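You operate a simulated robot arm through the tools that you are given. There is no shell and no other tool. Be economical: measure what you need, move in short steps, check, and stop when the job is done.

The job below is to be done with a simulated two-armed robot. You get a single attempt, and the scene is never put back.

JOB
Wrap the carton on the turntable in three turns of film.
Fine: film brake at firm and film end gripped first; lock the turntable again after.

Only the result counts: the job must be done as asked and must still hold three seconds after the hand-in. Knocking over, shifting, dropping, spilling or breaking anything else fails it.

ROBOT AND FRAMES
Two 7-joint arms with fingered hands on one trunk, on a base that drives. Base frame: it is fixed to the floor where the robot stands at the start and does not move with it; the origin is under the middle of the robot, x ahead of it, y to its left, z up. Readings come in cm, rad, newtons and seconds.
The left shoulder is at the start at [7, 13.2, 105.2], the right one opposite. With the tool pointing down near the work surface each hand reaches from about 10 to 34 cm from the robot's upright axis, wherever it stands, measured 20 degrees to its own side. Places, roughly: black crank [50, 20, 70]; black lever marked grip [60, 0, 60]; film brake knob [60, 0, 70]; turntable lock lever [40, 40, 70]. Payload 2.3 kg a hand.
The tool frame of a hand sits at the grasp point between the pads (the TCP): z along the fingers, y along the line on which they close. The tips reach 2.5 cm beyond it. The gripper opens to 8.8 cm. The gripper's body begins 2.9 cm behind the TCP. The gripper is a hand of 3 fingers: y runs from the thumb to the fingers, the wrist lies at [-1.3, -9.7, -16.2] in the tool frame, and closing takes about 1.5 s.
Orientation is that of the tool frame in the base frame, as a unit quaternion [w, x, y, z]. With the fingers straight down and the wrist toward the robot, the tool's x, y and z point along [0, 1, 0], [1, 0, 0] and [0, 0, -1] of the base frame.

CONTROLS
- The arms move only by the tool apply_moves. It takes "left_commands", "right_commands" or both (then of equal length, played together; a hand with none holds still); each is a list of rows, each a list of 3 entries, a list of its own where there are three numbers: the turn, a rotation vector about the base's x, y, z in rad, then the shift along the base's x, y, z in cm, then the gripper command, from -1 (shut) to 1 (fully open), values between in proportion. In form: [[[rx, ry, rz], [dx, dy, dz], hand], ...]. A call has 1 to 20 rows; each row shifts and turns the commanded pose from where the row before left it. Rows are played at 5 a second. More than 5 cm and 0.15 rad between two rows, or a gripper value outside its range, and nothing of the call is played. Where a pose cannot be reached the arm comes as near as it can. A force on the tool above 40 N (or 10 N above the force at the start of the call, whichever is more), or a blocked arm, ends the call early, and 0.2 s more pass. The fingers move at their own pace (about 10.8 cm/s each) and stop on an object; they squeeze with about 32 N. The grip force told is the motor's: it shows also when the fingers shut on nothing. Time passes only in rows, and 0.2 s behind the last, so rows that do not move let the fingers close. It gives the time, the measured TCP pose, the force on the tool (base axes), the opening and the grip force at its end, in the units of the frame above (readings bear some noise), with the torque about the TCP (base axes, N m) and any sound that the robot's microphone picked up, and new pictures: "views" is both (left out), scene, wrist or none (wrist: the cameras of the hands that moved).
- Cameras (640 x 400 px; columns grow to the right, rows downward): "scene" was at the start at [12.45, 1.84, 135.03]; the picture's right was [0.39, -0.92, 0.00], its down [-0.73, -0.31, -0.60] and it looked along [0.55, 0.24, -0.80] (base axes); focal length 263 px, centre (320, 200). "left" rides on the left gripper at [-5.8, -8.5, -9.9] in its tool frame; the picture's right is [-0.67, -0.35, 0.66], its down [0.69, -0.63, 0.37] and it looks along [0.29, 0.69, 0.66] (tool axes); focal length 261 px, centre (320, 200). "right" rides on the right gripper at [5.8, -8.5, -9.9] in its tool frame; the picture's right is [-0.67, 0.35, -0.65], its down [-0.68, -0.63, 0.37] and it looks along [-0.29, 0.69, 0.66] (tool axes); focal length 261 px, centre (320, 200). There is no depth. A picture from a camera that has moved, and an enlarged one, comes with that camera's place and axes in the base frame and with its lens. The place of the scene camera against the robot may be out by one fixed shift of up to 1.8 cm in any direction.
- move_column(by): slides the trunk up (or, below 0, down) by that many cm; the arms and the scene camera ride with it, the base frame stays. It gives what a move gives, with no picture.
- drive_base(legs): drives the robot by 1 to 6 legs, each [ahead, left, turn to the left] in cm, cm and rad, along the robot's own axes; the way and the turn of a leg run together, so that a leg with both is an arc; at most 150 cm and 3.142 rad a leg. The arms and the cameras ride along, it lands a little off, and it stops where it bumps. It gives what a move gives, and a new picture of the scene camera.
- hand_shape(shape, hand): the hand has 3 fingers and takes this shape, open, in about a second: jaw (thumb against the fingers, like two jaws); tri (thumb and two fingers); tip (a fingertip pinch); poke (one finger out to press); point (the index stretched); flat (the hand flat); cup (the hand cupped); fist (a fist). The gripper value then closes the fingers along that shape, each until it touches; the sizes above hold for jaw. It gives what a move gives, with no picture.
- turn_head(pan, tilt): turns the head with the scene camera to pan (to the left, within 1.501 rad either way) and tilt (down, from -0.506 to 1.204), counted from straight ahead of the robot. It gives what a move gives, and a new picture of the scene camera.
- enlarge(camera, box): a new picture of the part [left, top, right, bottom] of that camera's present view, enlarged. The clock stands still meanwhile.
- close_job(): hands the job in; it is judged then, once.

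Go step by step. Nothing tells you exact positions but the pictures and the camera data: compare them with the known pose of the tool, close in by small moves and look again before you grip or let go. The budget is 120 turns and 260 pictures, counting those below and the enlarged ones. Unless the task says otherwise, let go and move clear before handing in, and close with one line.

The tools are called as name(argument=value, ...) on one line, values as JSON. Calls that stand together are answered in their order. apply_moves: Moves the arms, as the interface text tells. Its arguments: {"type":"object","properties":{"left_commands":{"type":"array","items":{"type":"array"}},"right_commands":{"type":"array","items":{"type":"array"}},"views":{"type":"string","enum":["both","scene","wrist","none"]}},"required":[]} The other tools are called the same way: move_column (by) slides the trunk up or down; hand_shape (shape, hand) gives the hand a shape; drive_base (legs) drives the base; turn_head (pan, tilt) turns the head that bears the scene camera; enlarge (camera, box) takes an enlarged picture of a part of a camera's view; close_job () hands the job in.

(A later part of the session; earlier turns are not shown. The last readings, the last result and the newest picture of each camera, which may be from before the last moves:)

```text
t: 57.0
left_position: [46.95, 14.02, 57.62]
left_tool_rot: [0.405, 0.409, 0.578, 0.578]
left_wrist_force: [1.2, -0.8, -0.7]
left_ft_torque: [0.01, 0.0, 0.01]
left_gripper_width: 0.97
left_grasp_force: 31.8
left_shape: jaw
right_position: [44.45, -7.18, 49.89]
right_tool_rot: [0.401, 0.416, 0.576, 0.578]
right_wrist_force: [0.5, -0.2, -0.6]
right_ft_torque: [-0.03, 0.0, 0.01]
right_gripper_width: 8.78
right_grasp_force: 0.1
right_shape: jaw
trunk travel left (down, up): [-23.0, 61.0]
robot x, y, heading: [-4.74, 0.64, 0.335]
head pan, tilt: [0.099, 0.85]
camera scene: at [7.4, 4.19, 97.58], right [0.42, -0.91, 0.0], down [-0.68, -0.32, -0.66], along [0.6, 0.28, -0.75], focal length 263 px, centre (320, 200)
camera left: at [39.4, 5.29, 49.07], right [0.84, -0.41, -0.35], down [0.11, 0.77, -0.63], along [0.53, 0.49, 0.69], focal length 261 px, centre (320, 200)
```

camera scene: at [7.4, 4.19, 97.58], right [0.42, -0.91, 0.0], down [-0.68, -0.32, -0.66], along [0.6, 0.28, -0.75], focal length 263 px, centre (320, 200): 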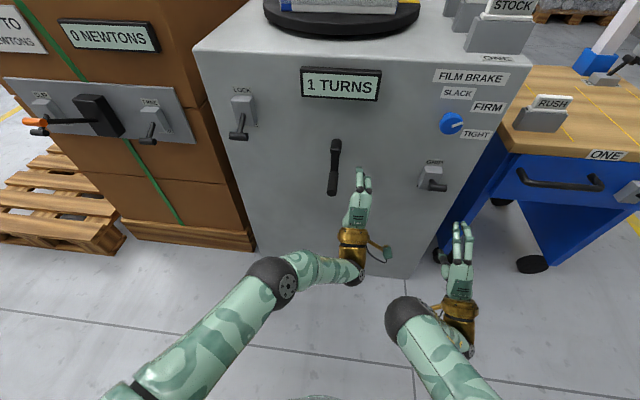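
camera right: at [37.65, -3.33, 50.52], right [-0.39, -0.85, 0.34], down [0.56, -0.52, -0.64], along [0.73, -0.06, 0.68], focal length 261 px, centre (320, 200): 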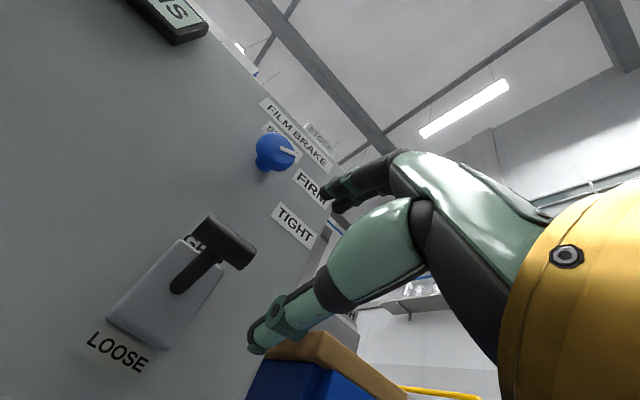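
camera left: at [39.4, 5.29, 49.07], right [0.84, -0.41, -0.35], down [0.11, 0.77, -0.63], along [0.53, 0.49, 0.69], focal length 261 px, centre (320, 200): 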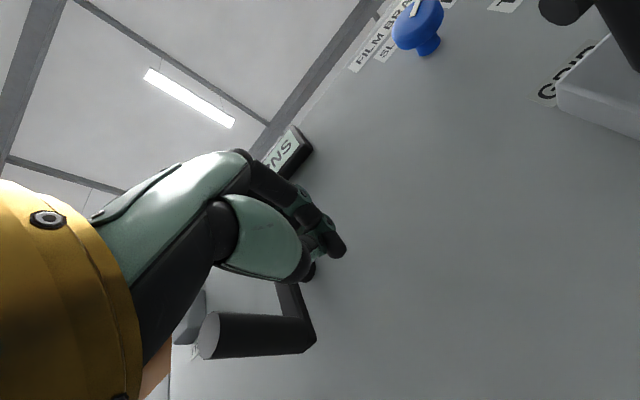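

The handle slipped out and the crank swung to the bottom; the display now reads 1 TURNS. I'll open the hand and look at the carton to learn the crank-to-table ratio.

apply_moves(left_commands=[[[0, 0, 0], [-1.4, -0.5, 0], 0], [[0, 0, 0], [-1.4, -0.5, 0], 1], [[0, 0, 0], [-1.4, -0.5, 0], 1], [[0, 0, 0], [-1.4, -0.5, 0], 1], [[0, 0, 0], [0, 0, 0], 1]], views="none")

turn_head(pan=0.1, tilt=0.5)

enlarge(camera="scene", box=[180, 200, 500, 400])

enlarge(camera="left", box=[0, 0, 640, 400])

```text
t: 58.2
left_position: [41.79, 11.93, 57.7]
left_tool_rot: [0.407, 0.411, 0.577, 0.577]
left_wrist_force: [0.0, 0.4, -0.2]
left_ft_torque: [0.0, 0.0, 0.02]
left_gripper_width: 8.78
left_grasp_force: 0.1
left_shape: jaw
left hand out of reach, approached as far as the arm can: row 4
right_position: [44.45, -7.34, 49.93]
right_tool_rot: [0.402, 0.417, 0.576, 0.577]
right_wrist_force: [0.2, 0.0, -0.1]
right_ft_torque: [-0.01, -0.01, -0.04]
right_gripper_width: 8.79
right_grasp_force: 0.1
right_shape: jaw
trunk travel left (down, up): [-23.0, 61.0]
robot x, y, heading: [-5.44, 0.47, 0.333]
head pan, tilt: [0.099, 0.85]
```

```text
t: 59.0
left_position: [41.87, 11.94, 57.78]
left_tool_rot: [0.407, 0.411, 0.577, 0.577]
left_wrist_force: [-0.5, -0.9, -0.8]
left_ft_torque: [-0.03, 0.0, 0.04]
left_gripper_width: 8.77
left_grasp_force: 0.0
left_shape: jaw
right_position: [44.45, -7.24, 49.87]
right_tool_rot: [0.402, 0.415, 0.576, 0.578]
right_wrist_force: [0.4, 0.2, 0.2]
right_ft_torque: [0.0, -0.02, 0.01]
right_gripper_width: 8.78
right_grasp_force: 0.1
right_shape: jaw
trunk travel left (down, up): [-23.0, 61.0]
robot x, y, heading: [-4.73, 0.48, 0.333]
head pan, tilt: [0.099, 0.499]
camera scene: at [8.58, 4.71, 100.58], right [0.42, -0.91, 0.0], down [-0.44, -0.2, -0.88], along [0.8, 0.37, -0.48], focal length 263 px, centre (320, 200)
```

scene: 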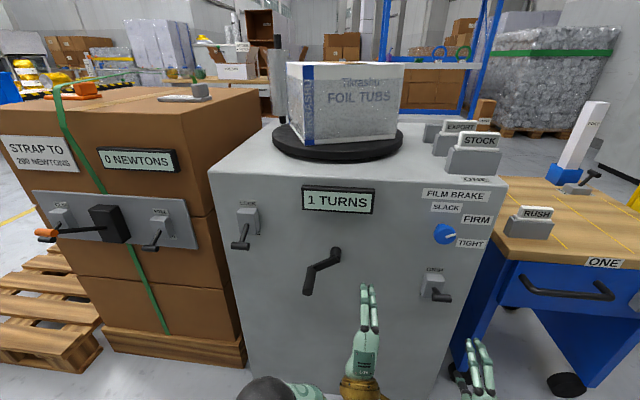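

```text
2.00 times, centred on (340, 300) of scene
camera zoom: at [8.58, 4.71, 100.58], right [0.42, -0.91, 0.0], down [-0.44, -0.2, -0.88], along [0.8, 0.37, -0.48], focal length 527 px, centre (280, 0)
```

zoom: 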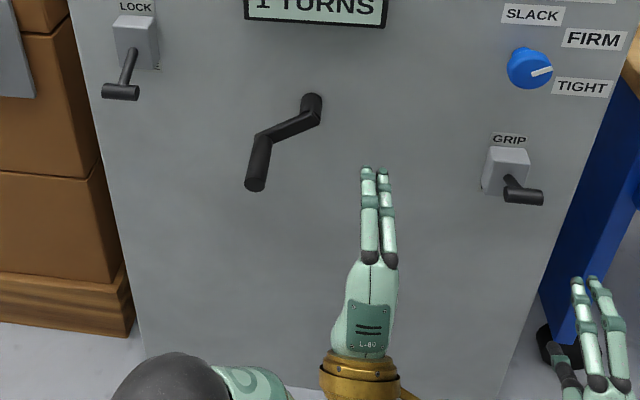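

```text
1.00 times, centred on (320, 200) of left (not enlarged: the box is as wide or as high as the picture)
camera zoom: at [34.33, 3.15, 49.16], right [0.84, -0.41, -0.35], down [0.11, 0.77, -0.63], along [0.53, 0.49, 0.69], focal length 261 px, centre (320, 200)
```

zoom: 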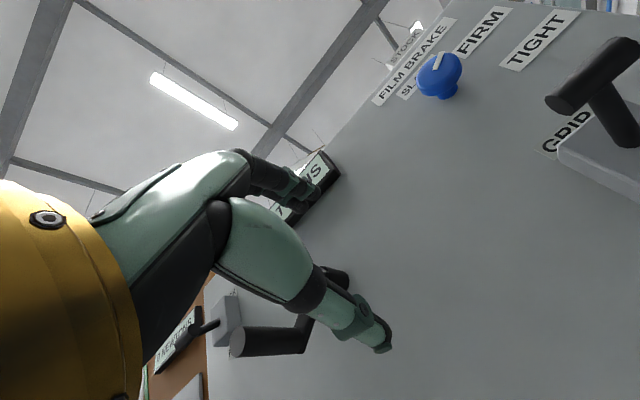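

The film is going on. The crank kept moving after my release, so I'll check whether it is still coasting.

apply_moves(left_commands=[[[0, 0, 0], [0, 0, 0], 1], [[0, 0, 0], [0, 0, 0], 1], [[0, 0, 0], [0, 0, 0], 1], [[0, 0, 0], [0, 0, 0], 1], [[0, 0, 0], [0, 0, 0], 1]], views="scene")

enlarge(camera="scene", box=[260, 50, 440, 170])

```text
t: 60.2
left_position: [41.86, 11.82, 57.73]
left_tool_rot: [0.407, 0.411, 0.577, 0.577]
left_wrist_force: [-0.3, -0.6, 0.6]
left_ft_torque: [-0.01, 0.02, 0.0]
left_gripper_width: 8.75
left_grasp_force: 0.1
left_shape: jaw
right_position: [44.37, -7.25, 49.86]
right_tool_rot: [0.403, 0.417, 0.576, 0.577]
right_wrist_force: [-0.2, 0.0, 0.1]
right_ft_torque: [-0.02, 0.0, -0.01]
right_gripper_width: 8.83
right_grasp_force: 0.1
right_shape: jaw
trunk travel left (down, up): [-23.0, 61.0]
robot x, y, heading: [-5.23, 0.35, 0.338]
head pan, tilt: [0.099, 0.499]
camera scene: at [8.58, 4.71, 100.59], right [0.42, -0.91, 0.0], down [-0.43, -0.2, -0.88], along [0.8, 0.37, -0.48], focal length 263 px, centre (320, 200)
```

scene: 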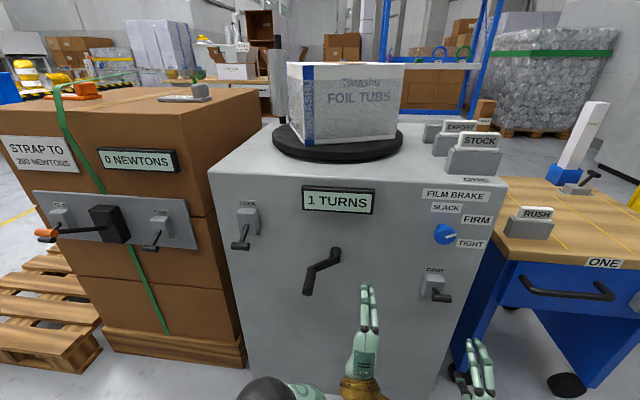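

```text
3.33 times, centred on (350, 110) of scene
camera zoom: at [8.58, 4.71, 100.59], right [0.42, -0.91, 0.0], down [-0.43, -0.2, -0.88], along [0.8, 0.37, -0.48], focal length 878 px, centre (220, 500)
```

zoom: 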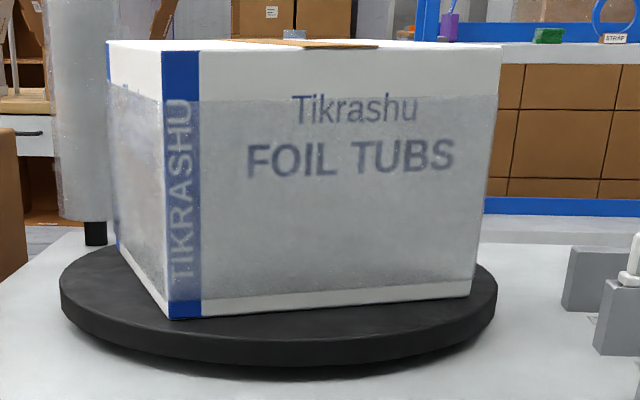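

It has stopped. The carton shows one layer of film and has turned about a full turn plus 20°. The handle is now at lower left (about 237°), with R ≈ 6.15 and centre z ≈ 61.65. The jaw grip is weak sideways, so I'll use the closed hand as a pin and push the handle around from behind.

apply_moves(left_commands=[[[0, 0, 0], [-0.66, 1.86, -0.5], 0], [[0, 0, 0], [-0.66, 1.86, -0.5], -1], [[0, 0, 0], [-0.66, 1.86, -0.5], -1], [[0, 0, 0], [-0.66, 1.86, -0.5], -1], [[0, 0, 0], [0, 0, 0], -1], [[0, 0, 0], [0, 0, 0], -1], [[0, 0, 0], [1.3, 0.45, 0], -1], [[0, 0, 0], [1.3, 0.45, 0], -1], [[0, 0, 0], [1.2, 0.43, 0], -1], [[0, 0, 0], [0, 0, 0], -1]])

```text
t: 62.4
left_position: [43.03, 20.56, 55.79]
left_tool_rot: [0.407, 0.41, 0.577, 0.578]
left_wrist_force: [0.1, -0.1, -0.3]
left_ft_torque: [0.02, 0.0, 0.0]
left_gripper_width: 0.0
left_grasp_force: 32.0
left_shape: jaw
right_position: [44.5, -7.26, 50.04]
right_tool_rot: [0.403, 0.416, 0.576, 0.577]
right_wrist_force: [-0.5, -0.1, -0.1]
right_ft_torque: [0.01, 0.02, -0.01]
right_gripper_width: 8.79
right_grasp_force: 0.0
right_shape: jaw
trunk travel left (down, up): [-23.0, 61.0]
robot x, y, heading: [-5.58, 0.34, 0.331]
head pan, tilt: [0.099, 0.499]
camera scene: at [8.58, 4.71, 100.59], right [0.42, -0.91, 0.0], down [-0.43, -0.2, -0.88], along [0.8, 0.37, -0.48], focal length 263 px, centre (320, 200)
camera left: at [35.52, 11.93, 47.1], right [0.84, -0.41, -0.35], down [0.12, 0.77, -0.63], along [0.53, 0.49, 0.69], focal length 261 px, centre (320, 200)
```

scene: 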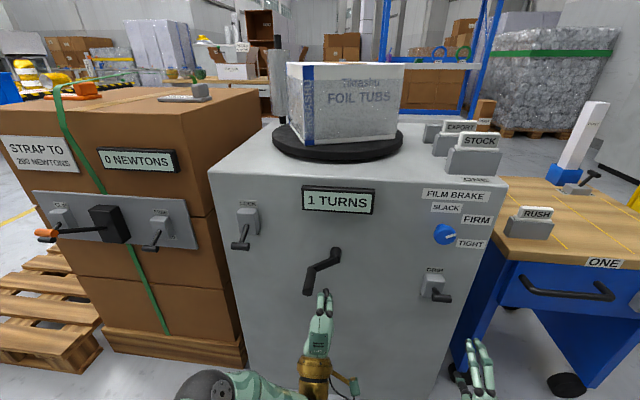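
left: 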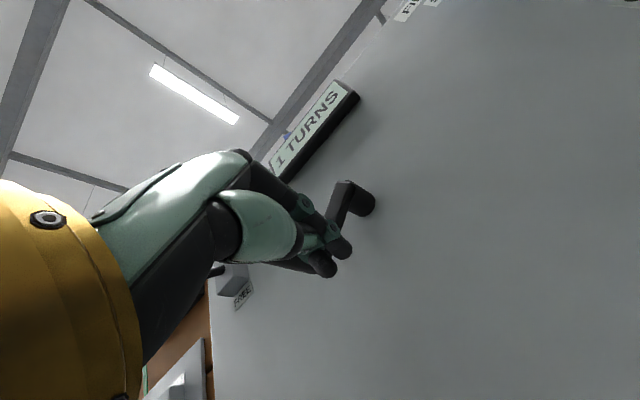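

The pin hand sits just behind the handle. I push 60° along the circle and check.

apply_moves(left_commands=[[[0, 0, 0], [-0.336, 0.952, 0.35], -1], [[0, 0, 0], [-0.313, 0.886, 0.52], -1], [[0, 0, 0], [-0.276, 0.783, 0.68], -1], [[0, 0, 0], [-0.236, 0.67, 0.81], -1], [[0, 0, 0], [-0.183, 0.519, 0.91], -1], [[0, 0, 0], [-0.127, 0.358, 1.0], -1]])

enlarge(camera="scene", box=[240, 50, 420, 330])

```text
t: 63.8
left_position: [41.44, 24.87, 59.97]
left_tool_rot: [0.405, 0.41, 0.577, 0.578]
left_wrist_force: [0.3, 0.3, -0.3]
left_ft_torque: [0.01, 0.05, 0.01]
left_gripper_width: 0.0
left_grasp_force: 31.8
left_shape: jaw
right_position: [44.54, -7.13, 49.89]
right_tool_rot: [0.402, 0.415, 0.576, 0.578]
right_wrist_force: [-0.2, 0.6, 0.0]
right_ft_torque: [-0.01, -0.03, 0.0]
right_gripper_width: 8.77
right_grasp_force: 0.1
right_shape: jaw
trunk travel left (down, up): [-23.0, 61.0]
robot x, y, heading: [-5.11, 0.28, 0.338]
head pan, tilt: [0.099, 0.499]
camera scene: at [8.56, 4.74, 100.59], right [0.42, -0.91, 0.0], down [-0.43, -0.2, -0.88], along [0.8, 0.37, -0.48], focal length 263 px, centre (320, 200)
camera left: at [34.01, 16.12, 51.33], right [0.84, -0.41, -0.35], down [0.11, 0.77, -0.63], along [0.53, 0.49, 0.69], focal length 261 px, centre (320, 200)
```

scene: 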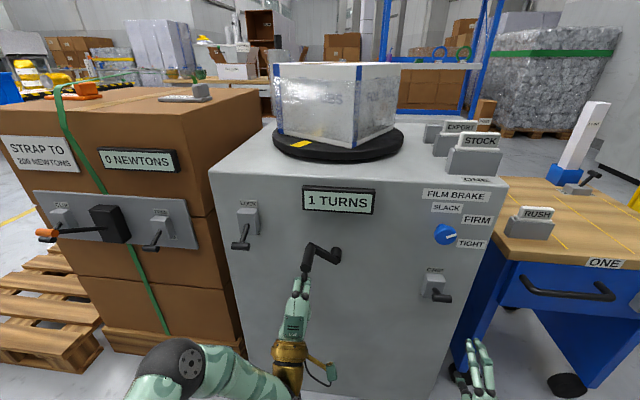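
left: 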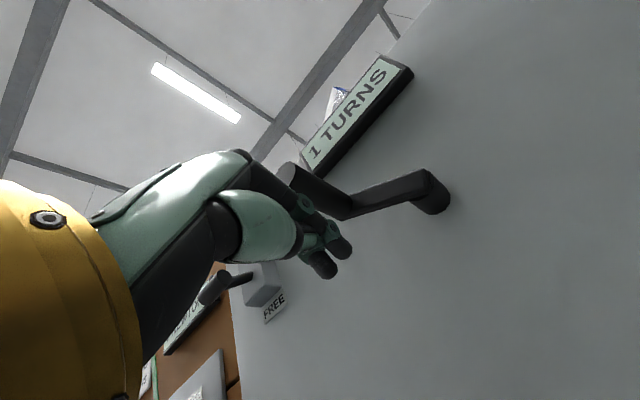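

```text
1.43 times, centred on (330, 190) of scene
camera zoom: at [8.56, 4.74, 100.59], right [0.42, -0.91, 0.0], down [-0.43, -0.2, -0.88], along [0.8, 0.37, -0.48], focal length 376 px, centre (306, 214)
```

zoom: 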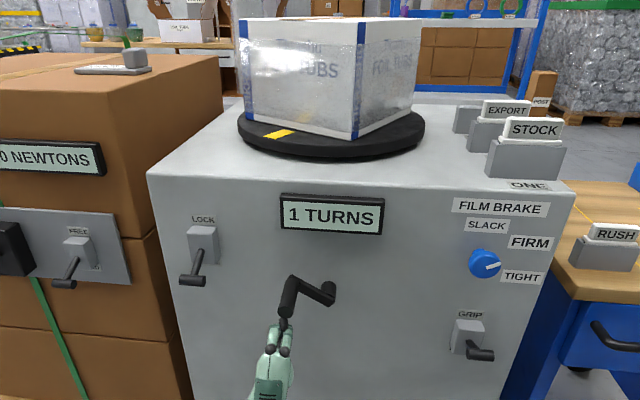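

Pin-pushing works with tiny forces. The mark on the table and the counter agree on a 1:2 ratio: the crank is at about 286°, so the table is at roughly 1.6 turns. Three turns is a crank angle of 540°. I continue 80°.

apply_moves(left_commands=[[[0, 0, 0], [-0.07, 0.198, 1.06], -1], [[0, 0, 0], [-0.003, 0.009, 1.07], -1], [[0, 0, 0], [0.053, -0.151, 1.06], -1], [[0, 0, 0], [0.117, -0.33, 1.01], -1], [[0, 0, 0], [0.173, -0.49, 0.94], -1], [[0, 0, 0], [0.226, -0.641, 0.83], -1], [[0, 0, 0], [0.27, -0.764, 0.71], -1], [[0, 0, 0], [0.303, -0.858, 0.55], -1]])

```text
t: 65.6
left_position: [42.65, 21.8, 67.23]
left_tool_rot: [0.407, 0.409, 0.577, 0.578]
left_wrist_force: [-0.1, -0.3, -0.1]
left_ft_torque: [-0.01, 0.0, 0.0]
left_gripper_width: 0.02
left_grasp_force: 32.4
left_shape: jaw
right_position: [44.42, -7.27, 49.88]
right_tool_rot: [0.402, 0.415, 0.576, 0.578]
right_wrist_force: [0.0, 1.3, 0.6]
right_ft_torque: [0.0, 0.0, 0.0]
right_gripper_width: 8.73
right_grasp_force: 0.0
right_shape: jaw
trunk travel left (down, up): [-23.0, 61.0]
robot x, y, heading: [-4.95, 0.48, 0.331]
head pan, tilt: [0.099, 0.499]
camera scene: at [8.59, 4.71, 100.59], right [0.42, -0.91, 0.0], down [-0.43, -0.2, -0.88], along [0.8, 0.37, -0.48], focal length 263 px, centre (320, 200)
camera left: at [35.12, 13.0, 58.67], right [0.84, -0.41, -0.35], down [0.11, 0.77, -0.63], along [0.53, 0.49, 0.69], focal length 261 px, centre (320, 200)
```

scene: 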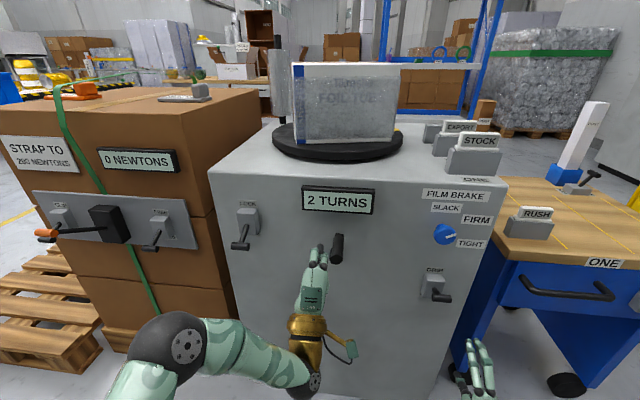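
left: 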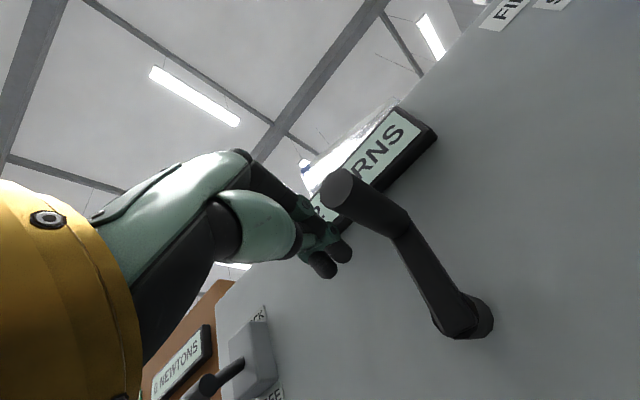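

The counter reads 2 TURNS and the handle is just past the top. I push another 90°.

apply_moves(left_commands=[[[0, 0, 0], [0.333, -0.943, 0.38], -1], [[0, 0, 0], [0.353, -1.0, 0.21], -1], [[0, 0, 0], [0.356, -1.009, 0.01], -1], [[0, 0, 0], [0.353, -1.0, -0.16], -1], [[0, 0, 0], [0.336, -0.952, -0.35], -1], [[0, 0, 0], [0.313, -0.886, -0.52], -1], [[0, 0, 0], [0.276, -0.783, -0.68], -1], [[0, 0, 0], [0.236, -0.67, -0.81], -1], [[0, 0, 0], [0.183, -0.519, -0.91], -1]])

```text
t: 67.6
left_position: [45.43, 13.72, 64.25]
left_tool_rot: [0.407, 0.411, 0.577, 0.577]
left_wrist_force: [0.5, -0.4, 0.5]
left_ft_torque: [-0.01, 0.03, -0.02]
left_gripper_width: 0.01
left_grasp_force: 31.7
left_shape: jaw
right_position: [44.42, -7.33, 49.9]
right_tool_rot: [0.401, 0.417, 0.576, 0.578]
right_wrist_force: [0.6, 0.7, -0.1]
right_ft_torque: [0.04, 0.01, -0.01]
right_gripper_width: 8.8
right_grasp_force: 0.0
right_shape: jaw
trunk travel left (down, up): [-23.0, 61.0]
robot x, y, heading: [-4.99, 0.24, 0.334]
head pan, tilt: [0.099, 0.499]
camera scene: at [8.62, 4.68, 100.58], right [0.42, -0.91, 0.0], down [-0.44, -0.2, -0.88], along [0.8, 0.37, -0.48], focal length 263 px, centre (320, 200)
camera left: at [37.82, 5.21, 55.69], right [0.84, -0.41, -0.36], down [0.12, 0.77, -0.63], along [0.53, 0.48, 0.69], focal length 261 px, centre (320, 200)
```

scene: 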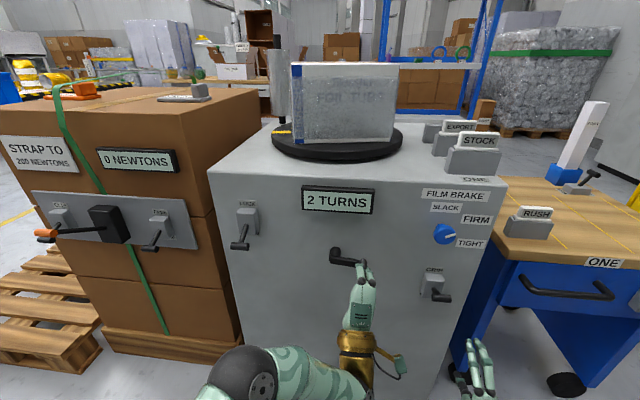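
left: 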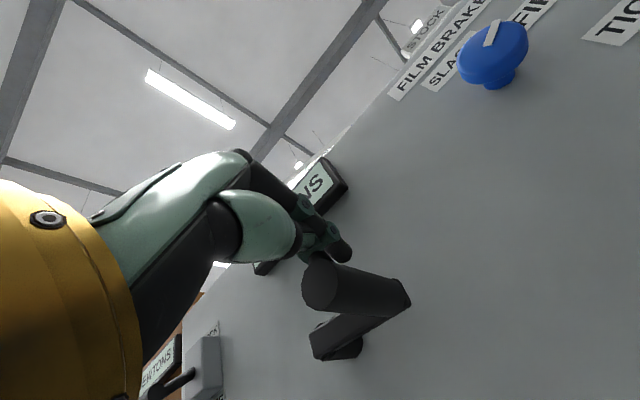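

The crank is at about 455°. I continue 60° and look before the final stretch.

apply_moves(left_commands=[[[0, 0, 0], [0.127, -0.358, -1.0], -1], [[0, 0, 0], [0.07, -0.198, -1.06], -1], [[0, 0, 0], [0.003, -0.009, -1.07], -1], [[0, 0, 0], [-0.053, 0.151, -1.06], -1], [[0, 0, 0], [-0.117, 0.33, -1.01], -1], [[0, 0, 0], [-0.173, 0.49, -0.94], -1], [[0, 0, 0], [0, 0, 0], -1]])

```text
t: 69.2
left_position: [45.08, 14.3, 58.22]
left_tool_rot: [0.407, 0.411, 0.577, 0.577]
left_wrist_force: [-1.0, 0.5, 0.0]
left_ft_torque: [0.02, 0.04, 0.01]
left_gripper_width: 0.01
left_grasp_force: 32.0
left_shape: jaw
right_position: [44.41, -7.22, 49.99]
right_tool_rot: [0.403, 0.416, 0.576, 0.577]
right_wrist_force: [0.5, 1.0, -0.1]
right_ft_torque: [-0.02, 0.02, 0.03]
right_gripper_width: 8.76
right_grasp_force: 0.1
right_shape: jaw
trunk travel left (down, up): [-23.0, 61.0]
robot x, y, heading: [-4.97, 0.41, 0.331]
head pan, tilt: [0.099, 0.499]
camera scene: at [8.58, 4.71, 100.59], right [0.42, -0.91, 0.0], down [-0.43, -0.2, -0.88], along [0.8, 0.37, -0.48], focal length 263 px, centre (320, 200)
camera left: at [37.62, 5.66, 49.62], right [0.84, -0.41, -0.35], down [0.11, 0.77, -0.63], along [0.53, 0.49, 0.69], focal length 261 px, centre (320, 200)
```

scene: 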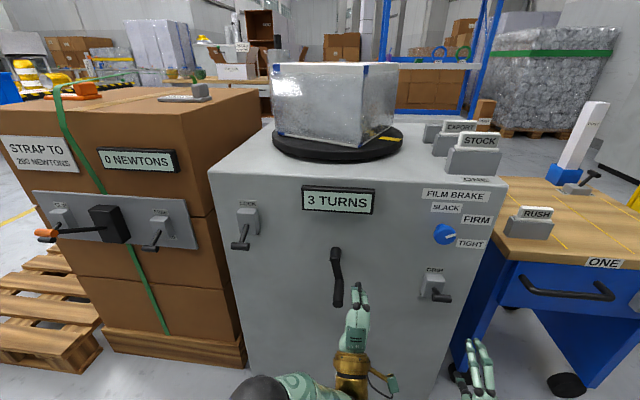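
left: 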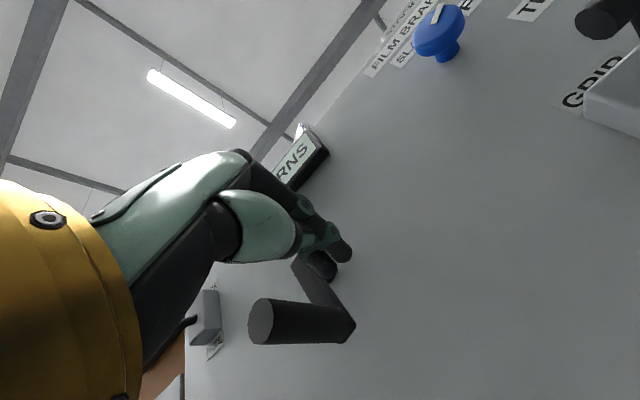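

The counter shows 3 TURNS with the handle near 170°. I'll nudge slightly further so the third turn is full, then look closely.

apply_moves(left_commands=[[[0, 0, 0], [-0.138, 0.39, -0.49], -1], [[0, 0, 0], [-0.138, 0.39, -0.49], -1], [[0, 0, 0], [0, 0, 0], -1], [[0, 0, 0], [0, 0, 0], -1]])

enlarge(camera="scene", box=[240, 50, 440, 180])

enlarge(camera="scene", box=[280, 180, 400, 320])

```text
t: 70.2
left_position: [44.86, 15.01, 57.25]
left_tool_rot: [0.406, 0.41, 0.577, 0.578]
left_wrist_force: [-0.4, 0.0, -0.2]
left_ft_torque: [0.02, -0.01, -0.04]
left_gripper_width: 0.0
left_grasp_force: 32.2
left_shape: jaw
right_position: [44.48, -7.28, 49.88]
right_tool_rot: [0.402, 0.415, 0.576, 0.578]
right_wrist_force: [0.6, -0.2, -0.3]
right_ft_torque: [0.0, -0.01, -0.02]
right_gripper_width: 8.78
right_grasp_force: 0.0
right_shape: jaw
trunk travel left (down, up): [-23.0, 61.0]
robot x, y, heading: [-5.01, 0.52, 0.336]
head pan, tilt: [0.099, 0.499]
camera scene: at [8.58, 4.71, 100.59], right [0.42, -0.91, 0.0], down [-0.43, -0.2, -0.88], along [0.8, 0.37, -0.48], focal length 263 px, centre (320, 200)
camera left: at [37.38, 6.48, 48.68], right [0.84, -0.41, -0.35], down [0.11, 0.77, -0.63], along [0.53, 0.49, 0.69], focal length 261 px, centre (320, 200)
```

scene: 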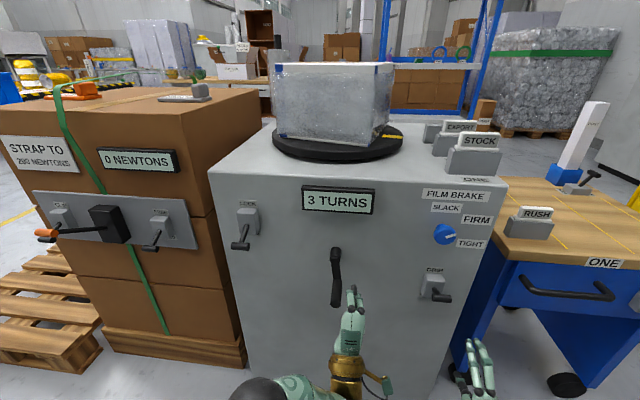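
left: 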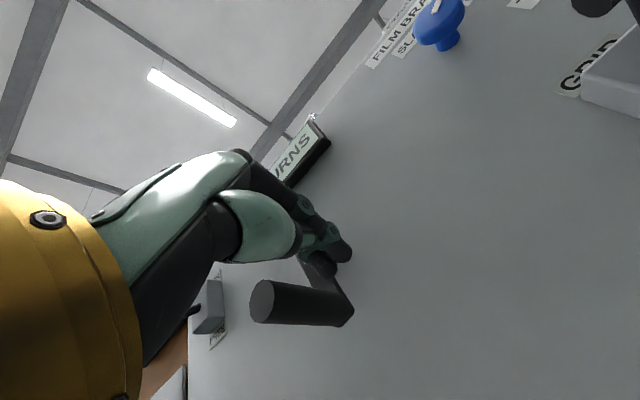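

```text
3.08 times, centred on (340, 115) of scene
camera zoom: at [8.58, 4.71, 100.59], right [0.42, -0.91, 0.0], down [-0.43, -0.2, -0.88], along [0.8, 0.37, -0.48], focal length 810 px, centre (258, 462)
```

zoom: 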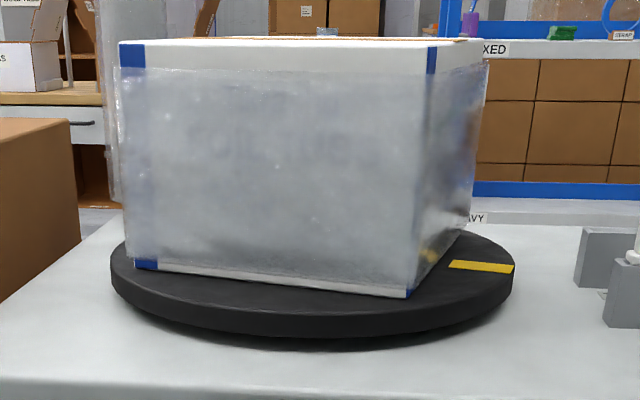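

```text
2.86 times, centred on (340, 250) of scene
camera zoom: at [8.58, 4.71, 100.59], right [0.42, -0.91, 0.0], down [-0.43, -0.2, -0.88], along [0.8, 0.37, -0.48], focal length 752 px, centre (263, 57)
```

zoom: 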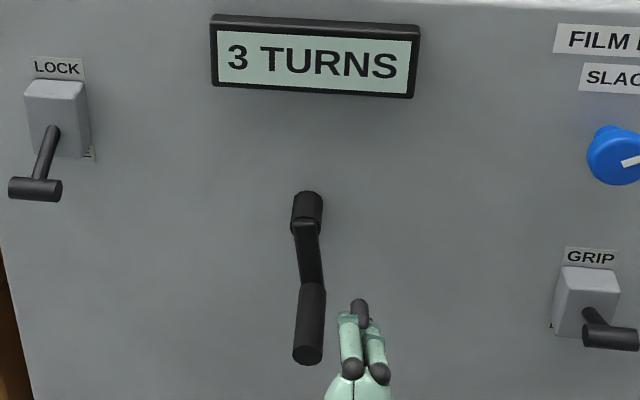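

The carton yaw suggests about 2.96 turns. I'll push the crank roughly 10° more.

apply_moves(left_commands=[[[0, 0, 0], [-0.168, 0.476, -0.4], -1], [[0, 0, 0], [-0.168, 0.476, -0.4], -1], [[0, 0, 0], [0, 0, 0], -1], [[0, 0, 0], [0, 0, 0], -1]], views="none")

enlarge(camera="scene", box=[240, 50, 440, 180])

enlarge(camera="scene", box=[280, 180, 400, 320])

```text
t: 71.2
left_position: [44.56, 16.12, 56.47]
left_tool_rot: [0.407, 0.411, 0.577, 0.577]
left_wrist_force: [0.3, -0.2, 0.3]
left_ft_torque: [-0.01, 0.03, -0.02]
left_gripper_width: 0.0
left_grasp_force: 32.0
left_shape: jaw
right_position: [44.41, -7.14, 49.87]
right_tool_rot: [0.403, 0.416, 0.576, 0.577]
right_wrist_force: [0.0, 0.1, -0.3]
right_ft_torque: [0.0, 0.01, 0.0]
right_gripper_width: 8.81
right_grasp_force: 0.0
right_shape: jaw
trunk travel left (down, up): [-23.0, 61.0]
robot x, y, heading: [-4.98, 0.4, 0.335]
head pan, tilt: [0.099, 0.499]
```

```text
3.08 times, centred on (340, 115) of scene
camera zoom: at [8.58, 4.71, 100.59], right [0.42, -0.91, 0.0], down [-0.43, -0.2, -0.88], along [0.8, 0.37, -0.48], focal length 810 px, centre (258, 462)
```

zoom: 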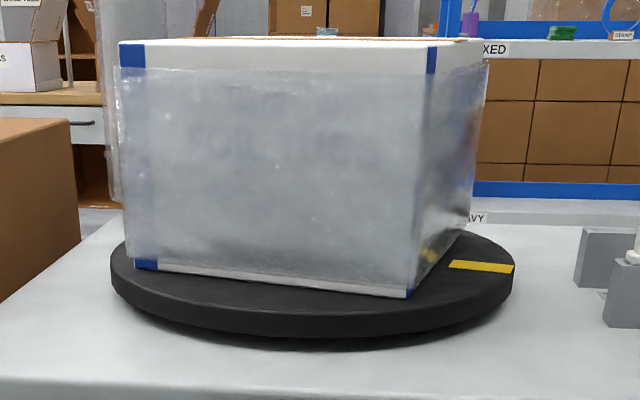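

```text
2.86 times, centred on (340, 250) of scene
camera zoom: at [8.58, 4.71, 100.59], right [0.42, -0.91, 0.0], down [-0.43, -0.2, -0.88], along [0.8, 0.37, -0.48], focal length 752 px, centre (263, 57)
```

zoom: 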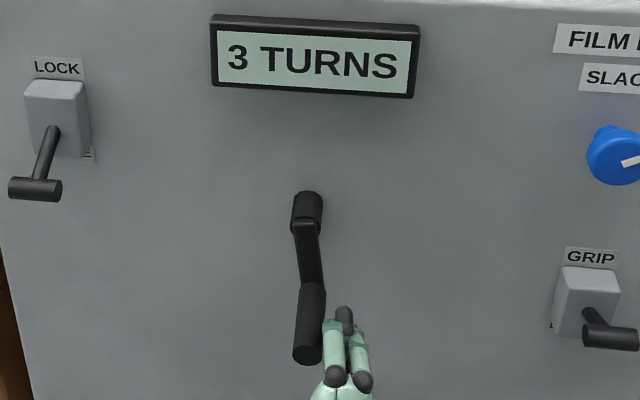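

The crank hadn't moved because there was no contact yet. I push on in small steps.

apply_moves(left_commands=[[[0, 0, 0], [-0.2, 0.566, -0.25], -1], [[0, 0, 0], [-0.2, 0.566, -0.2], -1], [[0, 0, 0], [-0.2, 0.566, -0.15], -1], [[0, 0, 0], [0, 0, 0], -1], [[0, 0, 0], [0, 0, 0], -1]], views="none")

enlarge(camera="scene", box=[240, 50, 440, 180])

enlarge(camera="scene", box=[280, 180, 400, 320])

```text
t: 72.4
left_position: [43.94, 17.92, 55.77]
left_tool_rot: [0.406, 0.41, 0.577, 0.578]
left_wrist_force: [-0.5, -0.7, -0.3]
left_ft_torque: [-0.01, 0.0, -0.01]
left_gripper_width: 0.0
left_grasp_force: 31.8
left_shape: jaw
right_position: [44.31, -7.16, 49.84]
right_tool_rot: [0.402, 0.416, 0.576, 0.578]
right_wrist_force: [0.0, -0.6, -0.4]
right_ft_torque: [0.0, 0.03, -0.02]
right_gripper_width: 8.79
right_grasp_force: 0.0
right_shape: jaw
trunk travel left (down, up): [-23.0, 61.0]
robot x, y, heading: [-4.89, 0.1, 0.334]
head pan, tilt: [0.099, 0.499]
```

```text
3.08 times, centred on (340, 115) of scene
camera zoom: at [8.57, 4.73, 100.59], right [0.42, -0.91, 0.0], down [-0.43, -0.2, -0.88], along [0.8, 0.37, -0.48], focal length 810 px, centre (258, 462)
```

zoom: 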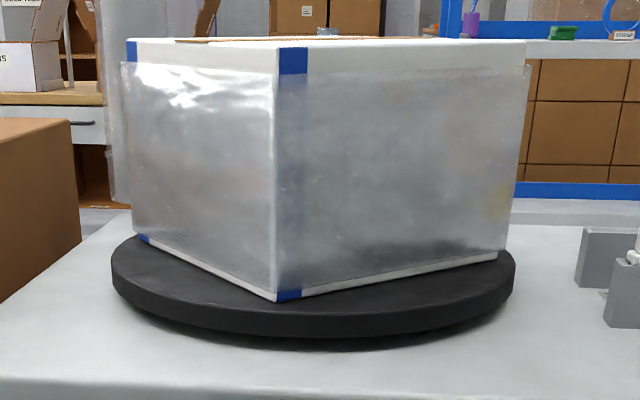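

```text
2.86 times, centred on (340, 250) of scene
camera zoom: at [8.57, 4.73, 100.59], right [0.42, -0.91, 0.0], down [-0.43, -0.2, -0.88], along [0.8, 0.37, -0.48], focal length 752 px, centre (263, 57)
```

zoom: 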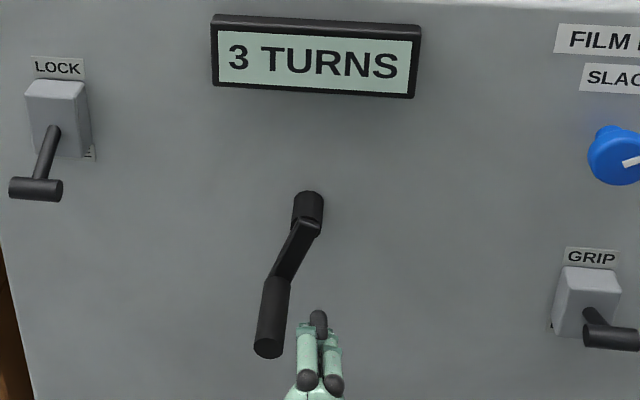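

That puts the table at about 3.08 turns, with the counter at 3. Now I retreat and move the left hand in front of the lock lever.

apply_moves(left_commands=[[[0, 0, 0], [-1.4, -0.5, 0], -1], [[0, 0, 0], [-1.4, -0.5, 0], -1], [[0, 0, 0], [-1.4, -0.5, 0], -1], [[0, 0, 0], [-1.2, -0.42, 0], -1], [[0, 0, 0], [0, 0, 0], -1]], views="scene")

```text
t: 73.6
left_position: [41.45, 15.89, 54.42]
left_tool_rot: [0.398, 0.43, 0.584, 0.562]
left_wrist_force: [-0.6, -0.5, 0.0]
left_ft_torque: [0.0, 0.02, -0.01]
left_gripper_width: 0.0
left_grasp_force: 32.0
left_shape: jaw
left hand out of reach, approached as far as the arm can: row 2, 3, 4
right_position: [44.48, -7.18, 49.95]
right_tool_rot: [0.402, 0.416, 0.576, 0.577]
right_wrist_force: [-0.5, 0.3, 0.2]
right_ft_torque: [0.01, -0.01, 0.03]
right_gripper_width: 8.78
right_grasp_force: 0.1
right_shape: jaw
trunk travel left (down, up): [-23.0, 61.0]
robot x, y, heading: [-5.05, 0.2, 0.333]
head pan, tilt: [0.099, 0.499]
camera scene: at [8.58, 4.71, 100.59], right [0.42, -0.91, 0.0], down [-0.43, -0.2, -0.88], along [0.8, 0.37, -0.48], focal length 263 px, centre (320, 200)
```

scene: 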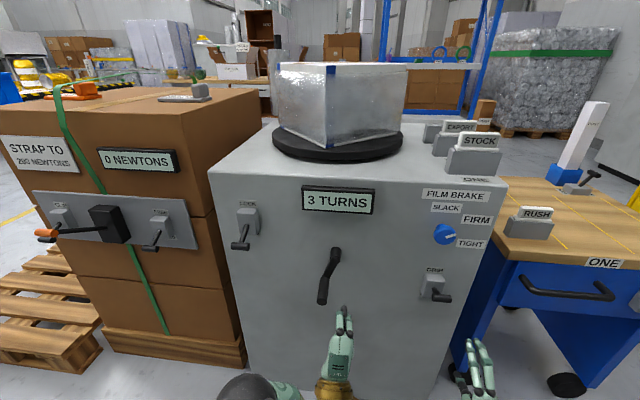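

The arm can't fold further, so I back the base 5 cm to clear, then move the hand over and open it.

drive_base(legs=[[-5, 0, 0]])

apply_moves(left_commands=[[[0, 0, 0], [0, 0, 2], -1], [[0, 0, 0], [-0.8, 2.4, 2], -1], [[0, 0, 0], [-0.8, 2.4, 2], 0], [[0, 0, 0], [-0.8, 2.4, 2], 1], [[0, 0, 0], [-0.8, 2.4, 2], 1], [[0, 0, 0], [-0.8, 2.4, 2], 1], [[0, 0, 0], [-0.8, 2.4, 1.5], 1], [[0, 0, 0], [-0.8, 2.4, 1.0], 1], [[0, 0, 0], [-0.8, 2.2, 0], 1], [[0, 0, 0], [0, 0, 0], 1]])

```text
t: 74.6
left_position: [36.68, 14.12, 54.44]
left_tool_rot: [0.399, 0.429, 0.583, 0.562]
left_wrist_force: [-0.4, 0.8, 0.3]
left_ft_torque: [-0.04, -0.01, 0.0]
left_gripper_width: 0.0
left_grasp_force: 32.2
left_shape: jaw
right_position: [39.75, -8.93, 50.01]
right_tool_rot: [0.402, 0.416, 0.576, 0.578]
right_wrist_force: [0.8, 0.0, 0.6]
right_ft_torque: [0.01, -0.01, 0.0]
right_gripper_width: 8.79
right_grasp_force: 0.0
right_shape: jaw
trunk travel left (down, up): [-23.0, 61.0]
robot x, y, heading: [-9.95, -1.05, 0.337]
head pan, tilt: [0.099, 0.499]
camera scene: at [3.84, 3.06, 100.59], right [0.42, -0.91, 0.0], down [-0.43, -0.2, -0.88], along [0.8, 0.37, -0.48], focal length 263 px, centre (320, 200)
```

scene: 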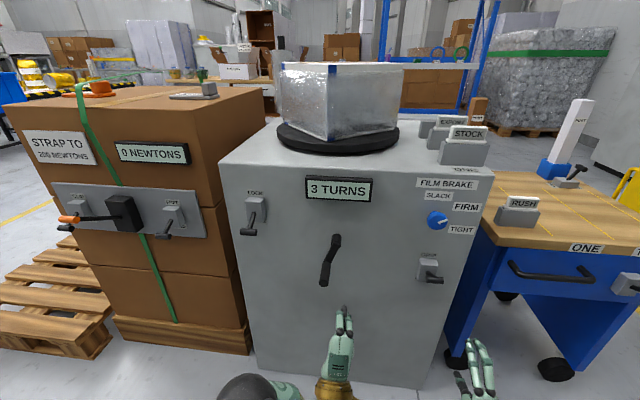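

```text
t: 76.8
left_position: [30.37, 33.25, 68.84]
left_tool_rot: [0.399, 0.427, 0.584, 0.564]
left_wrist_force: [-0.8, 0.5, -0.9]
left_ft_torque: [-0.01, 0.0, -0.02]
left_gripper_width: 8.75
left_grasp_force: 0.0
left_shape: jaw
right_position: [39.77, -8.76, 49.86]
right_tool_rot: [0.402, 0.415, 0.576, 0.578]
right_wrist_force: [-0.5, 0.8, -0.2]
right_ft_torque: [0.03, 0.0, 0.05]
right_gripper_width: 8.82
right_grasp_force: 0.0
right_shape: jaw
trunk travel left (down, up): [-23.0, 61.0]
robot x, y, heading: [-9.76, -1.5, 0.335]
head pan, tilt: [0.099, 0.499]
camera scene: at [3.86, 3.08, 100.59], right [0.42, -0.91, 0.0], down [-0.43, -0.2, -0.88], along [0.8, 0.37, -0.48], focal length 263 px, centre (320, 200)
camera left: at [22.24, 24.75, 60.68], right [0.81, -0.43, -0.39], down [0.1, 0.77, -0.63], along [0.57, 0.48, 0.67], focal length 261 px, centre (320, 200)
```

scene: 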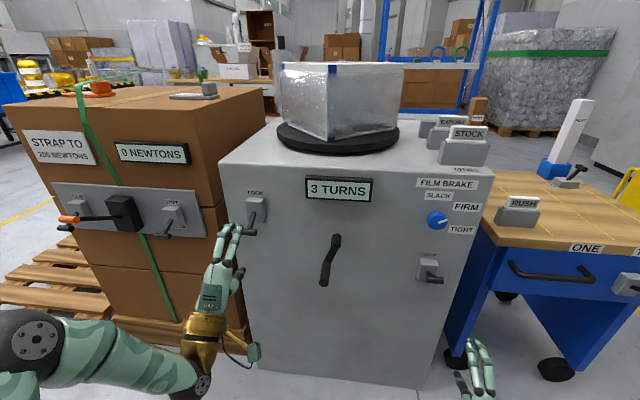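
left: 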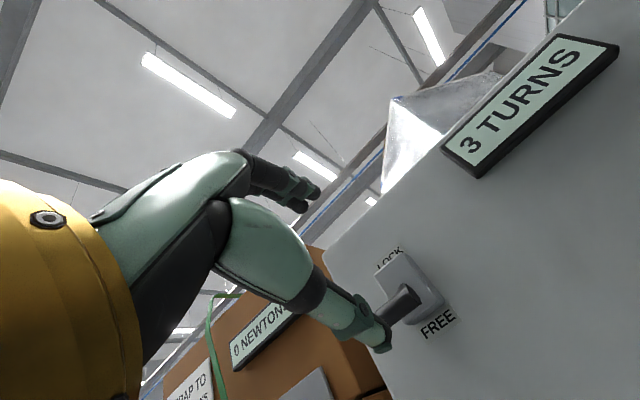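

The lever is still at FREE, with its bar near z 66.5. I approach with the thumb below the bar.

apply_moves(left_commands=[[[0, 0, 0], [-0.5, 1.5, 0], 1], [[0, 0, 0], [1.65, 0.58, 0], 1], [[0, 0, 0], [1.65, 0.58, 0], 1], [[0, 0, 0], [1.65, 0.58, 0], 1], [[0, 0, 0], [1.65, 0.58, 0], 1], [[0, 0, 0], [1.65, 0.58, 0], 1], [[0, 0, 0], [0, 0, 0], 1]])

enlarge(camera="left", box=[220, 150, 460, 370])

```text
t: 78.4
left_position: [38.16, 37.78, 68.77]
left_tool_rot: [0.398, 0.43, 0.584, 0.562]
left_wrist_force: [-0.4, -0.6, 0.7]
left_ft_torque: [0.0, 0.04, -0.01]
left_gripper_width: 8.77
left_grasp_force: 0.1
left_shape: jaw
right_position: [39.7, -8.97, 49.87]
right_tool_rot: [0.402, 0.415, 0.577, 0.578]
right_wrist_force: [-0.6, 0.2, 0.3]
right_ft_torque: [0.0, -0.01, -0.02]
right_gripper_width: 8.8
right_grasp_force: 0.1
right_shape: jaw
trunk travel left (down, up): [-23.0, 61.0]
robot x, y, heading: [-10.01, -1.2, 0.333]
head pan, tilt: [0.099, 0.499]
camera scene: at [3.86, 3.08, 100.59], right [0.42, -0.91, 0.0], down [-0.43, -0.2, -0.88], along [0.8, 0.37, -0.48], focal length 263 px, centre (320, 200)
camera left: at [30.0, 29.18, 60.6], right [0.81, -0.43, -0.39], down [0.1, 0.77, -0.63], along [0.57, 0.48, 0.67], focal length 261 px, centre (320, 200)
```

scene: 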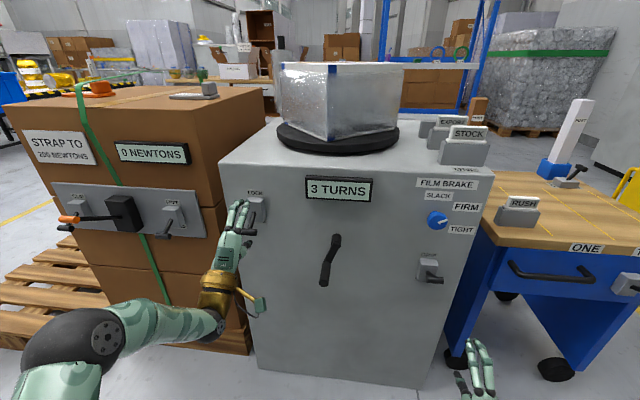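
left: 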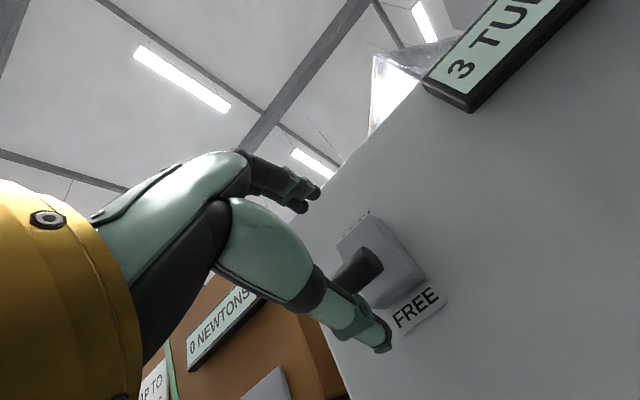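

```text
1.82 times, centred on (340, 260) of left
camera zoom: at [30.0, 29.18, 60.6], right [0.81, -0.43, -0.39], down [0.1, 0.77, -0.63], along [0.57, 0.48, 0.67], focal length 474 px, centre (284, 91)
```

zoom: 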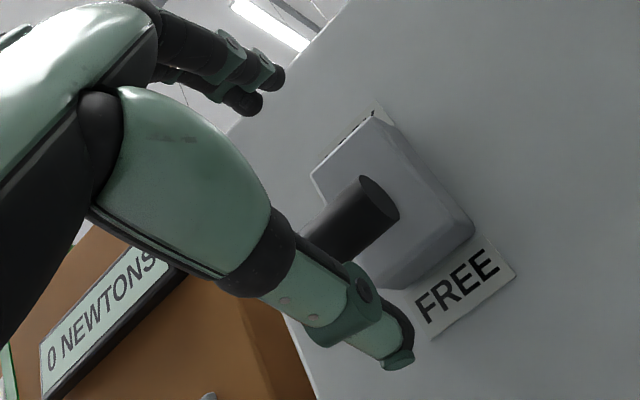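

The thumb is under the bar and the jaw straddles it. I lift to the stop.

apply_moves(left_commands=[[[0, 0, 0], [0, 0, 0.9], 1], [[0, 0, 0], [0, 0, 0.9], 1], [[0, 0, 0], [0, 0, 0.9], 1], [[0, 0, 0], [0, 0, 0.9], 1], [[0, 0, 0], [0, 0, 0.9], 1], [[0, 0, 0], [0, 0, 0.9], 1], [[0, 0, 0], [0, 0, 0.9], 1], [[0, 0, 0], [0, 0, 0.9], 1], [[0, 0, 0], [0, 0, 0.9], 1]])

```text
t: 80.4
left_position: [38.35, 37.76, 76.74]
left_tool_rot: [0.398, 0.43, 0.585, 0.561]
left_wrist_force: [-0.6, 0.6, -11.7]
left_ft_torque: [-0.07, 0.11, -0.02]
left_gripper_width: 8.79
left_grasp_force: 0.1
left_shape: jaw
right_position: [39.9, -8.94, 49.73]
right_tool_rot: [0.402, 0.416, 0.577, 0.576]
right_wrist_force: [0.4, 0.3, 0.8]
right_ft_torque: [-0.02, 0.03, -0.03]
right_gripper_width: 8.76
right_grasp_force: 0.1
right_shape: jaw
trunk travel left (down, up): [-23.0, 61.0]
robot x, y, heading: [-9.66, -1.28, 0.335]
head pan, tilt: [0.099, 0.499]
camera scene: at [4.08, 3.26, 100.52], right [0.42, -0.91, 0.0], down [-0.44, -0.2, -0.88], along [0.8, 0.37, -0.48], focal length 263 px, centre (320, 200)
camera left: at [30.2, 29.19, 68.56], right [0.81, -0.43, -0.4], down [0.1, 0.76, -0.64], along [0.58, 0.48, 0.66], focal length 261 px, centre (320, 200)
```

scene: 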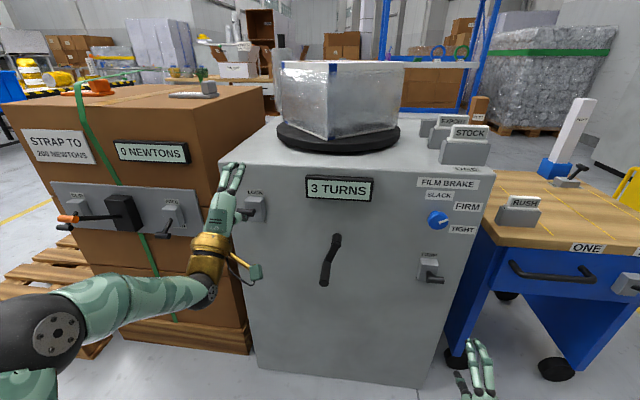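
left: 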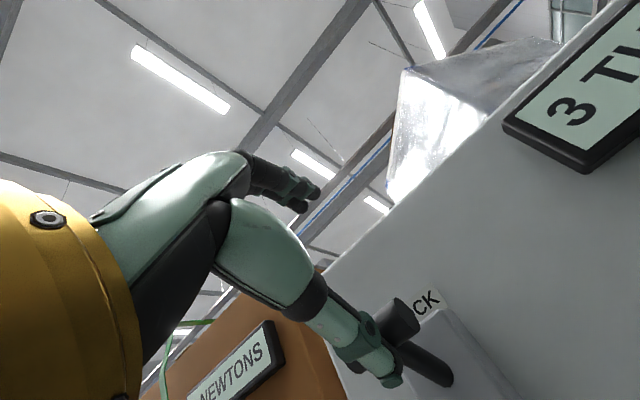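

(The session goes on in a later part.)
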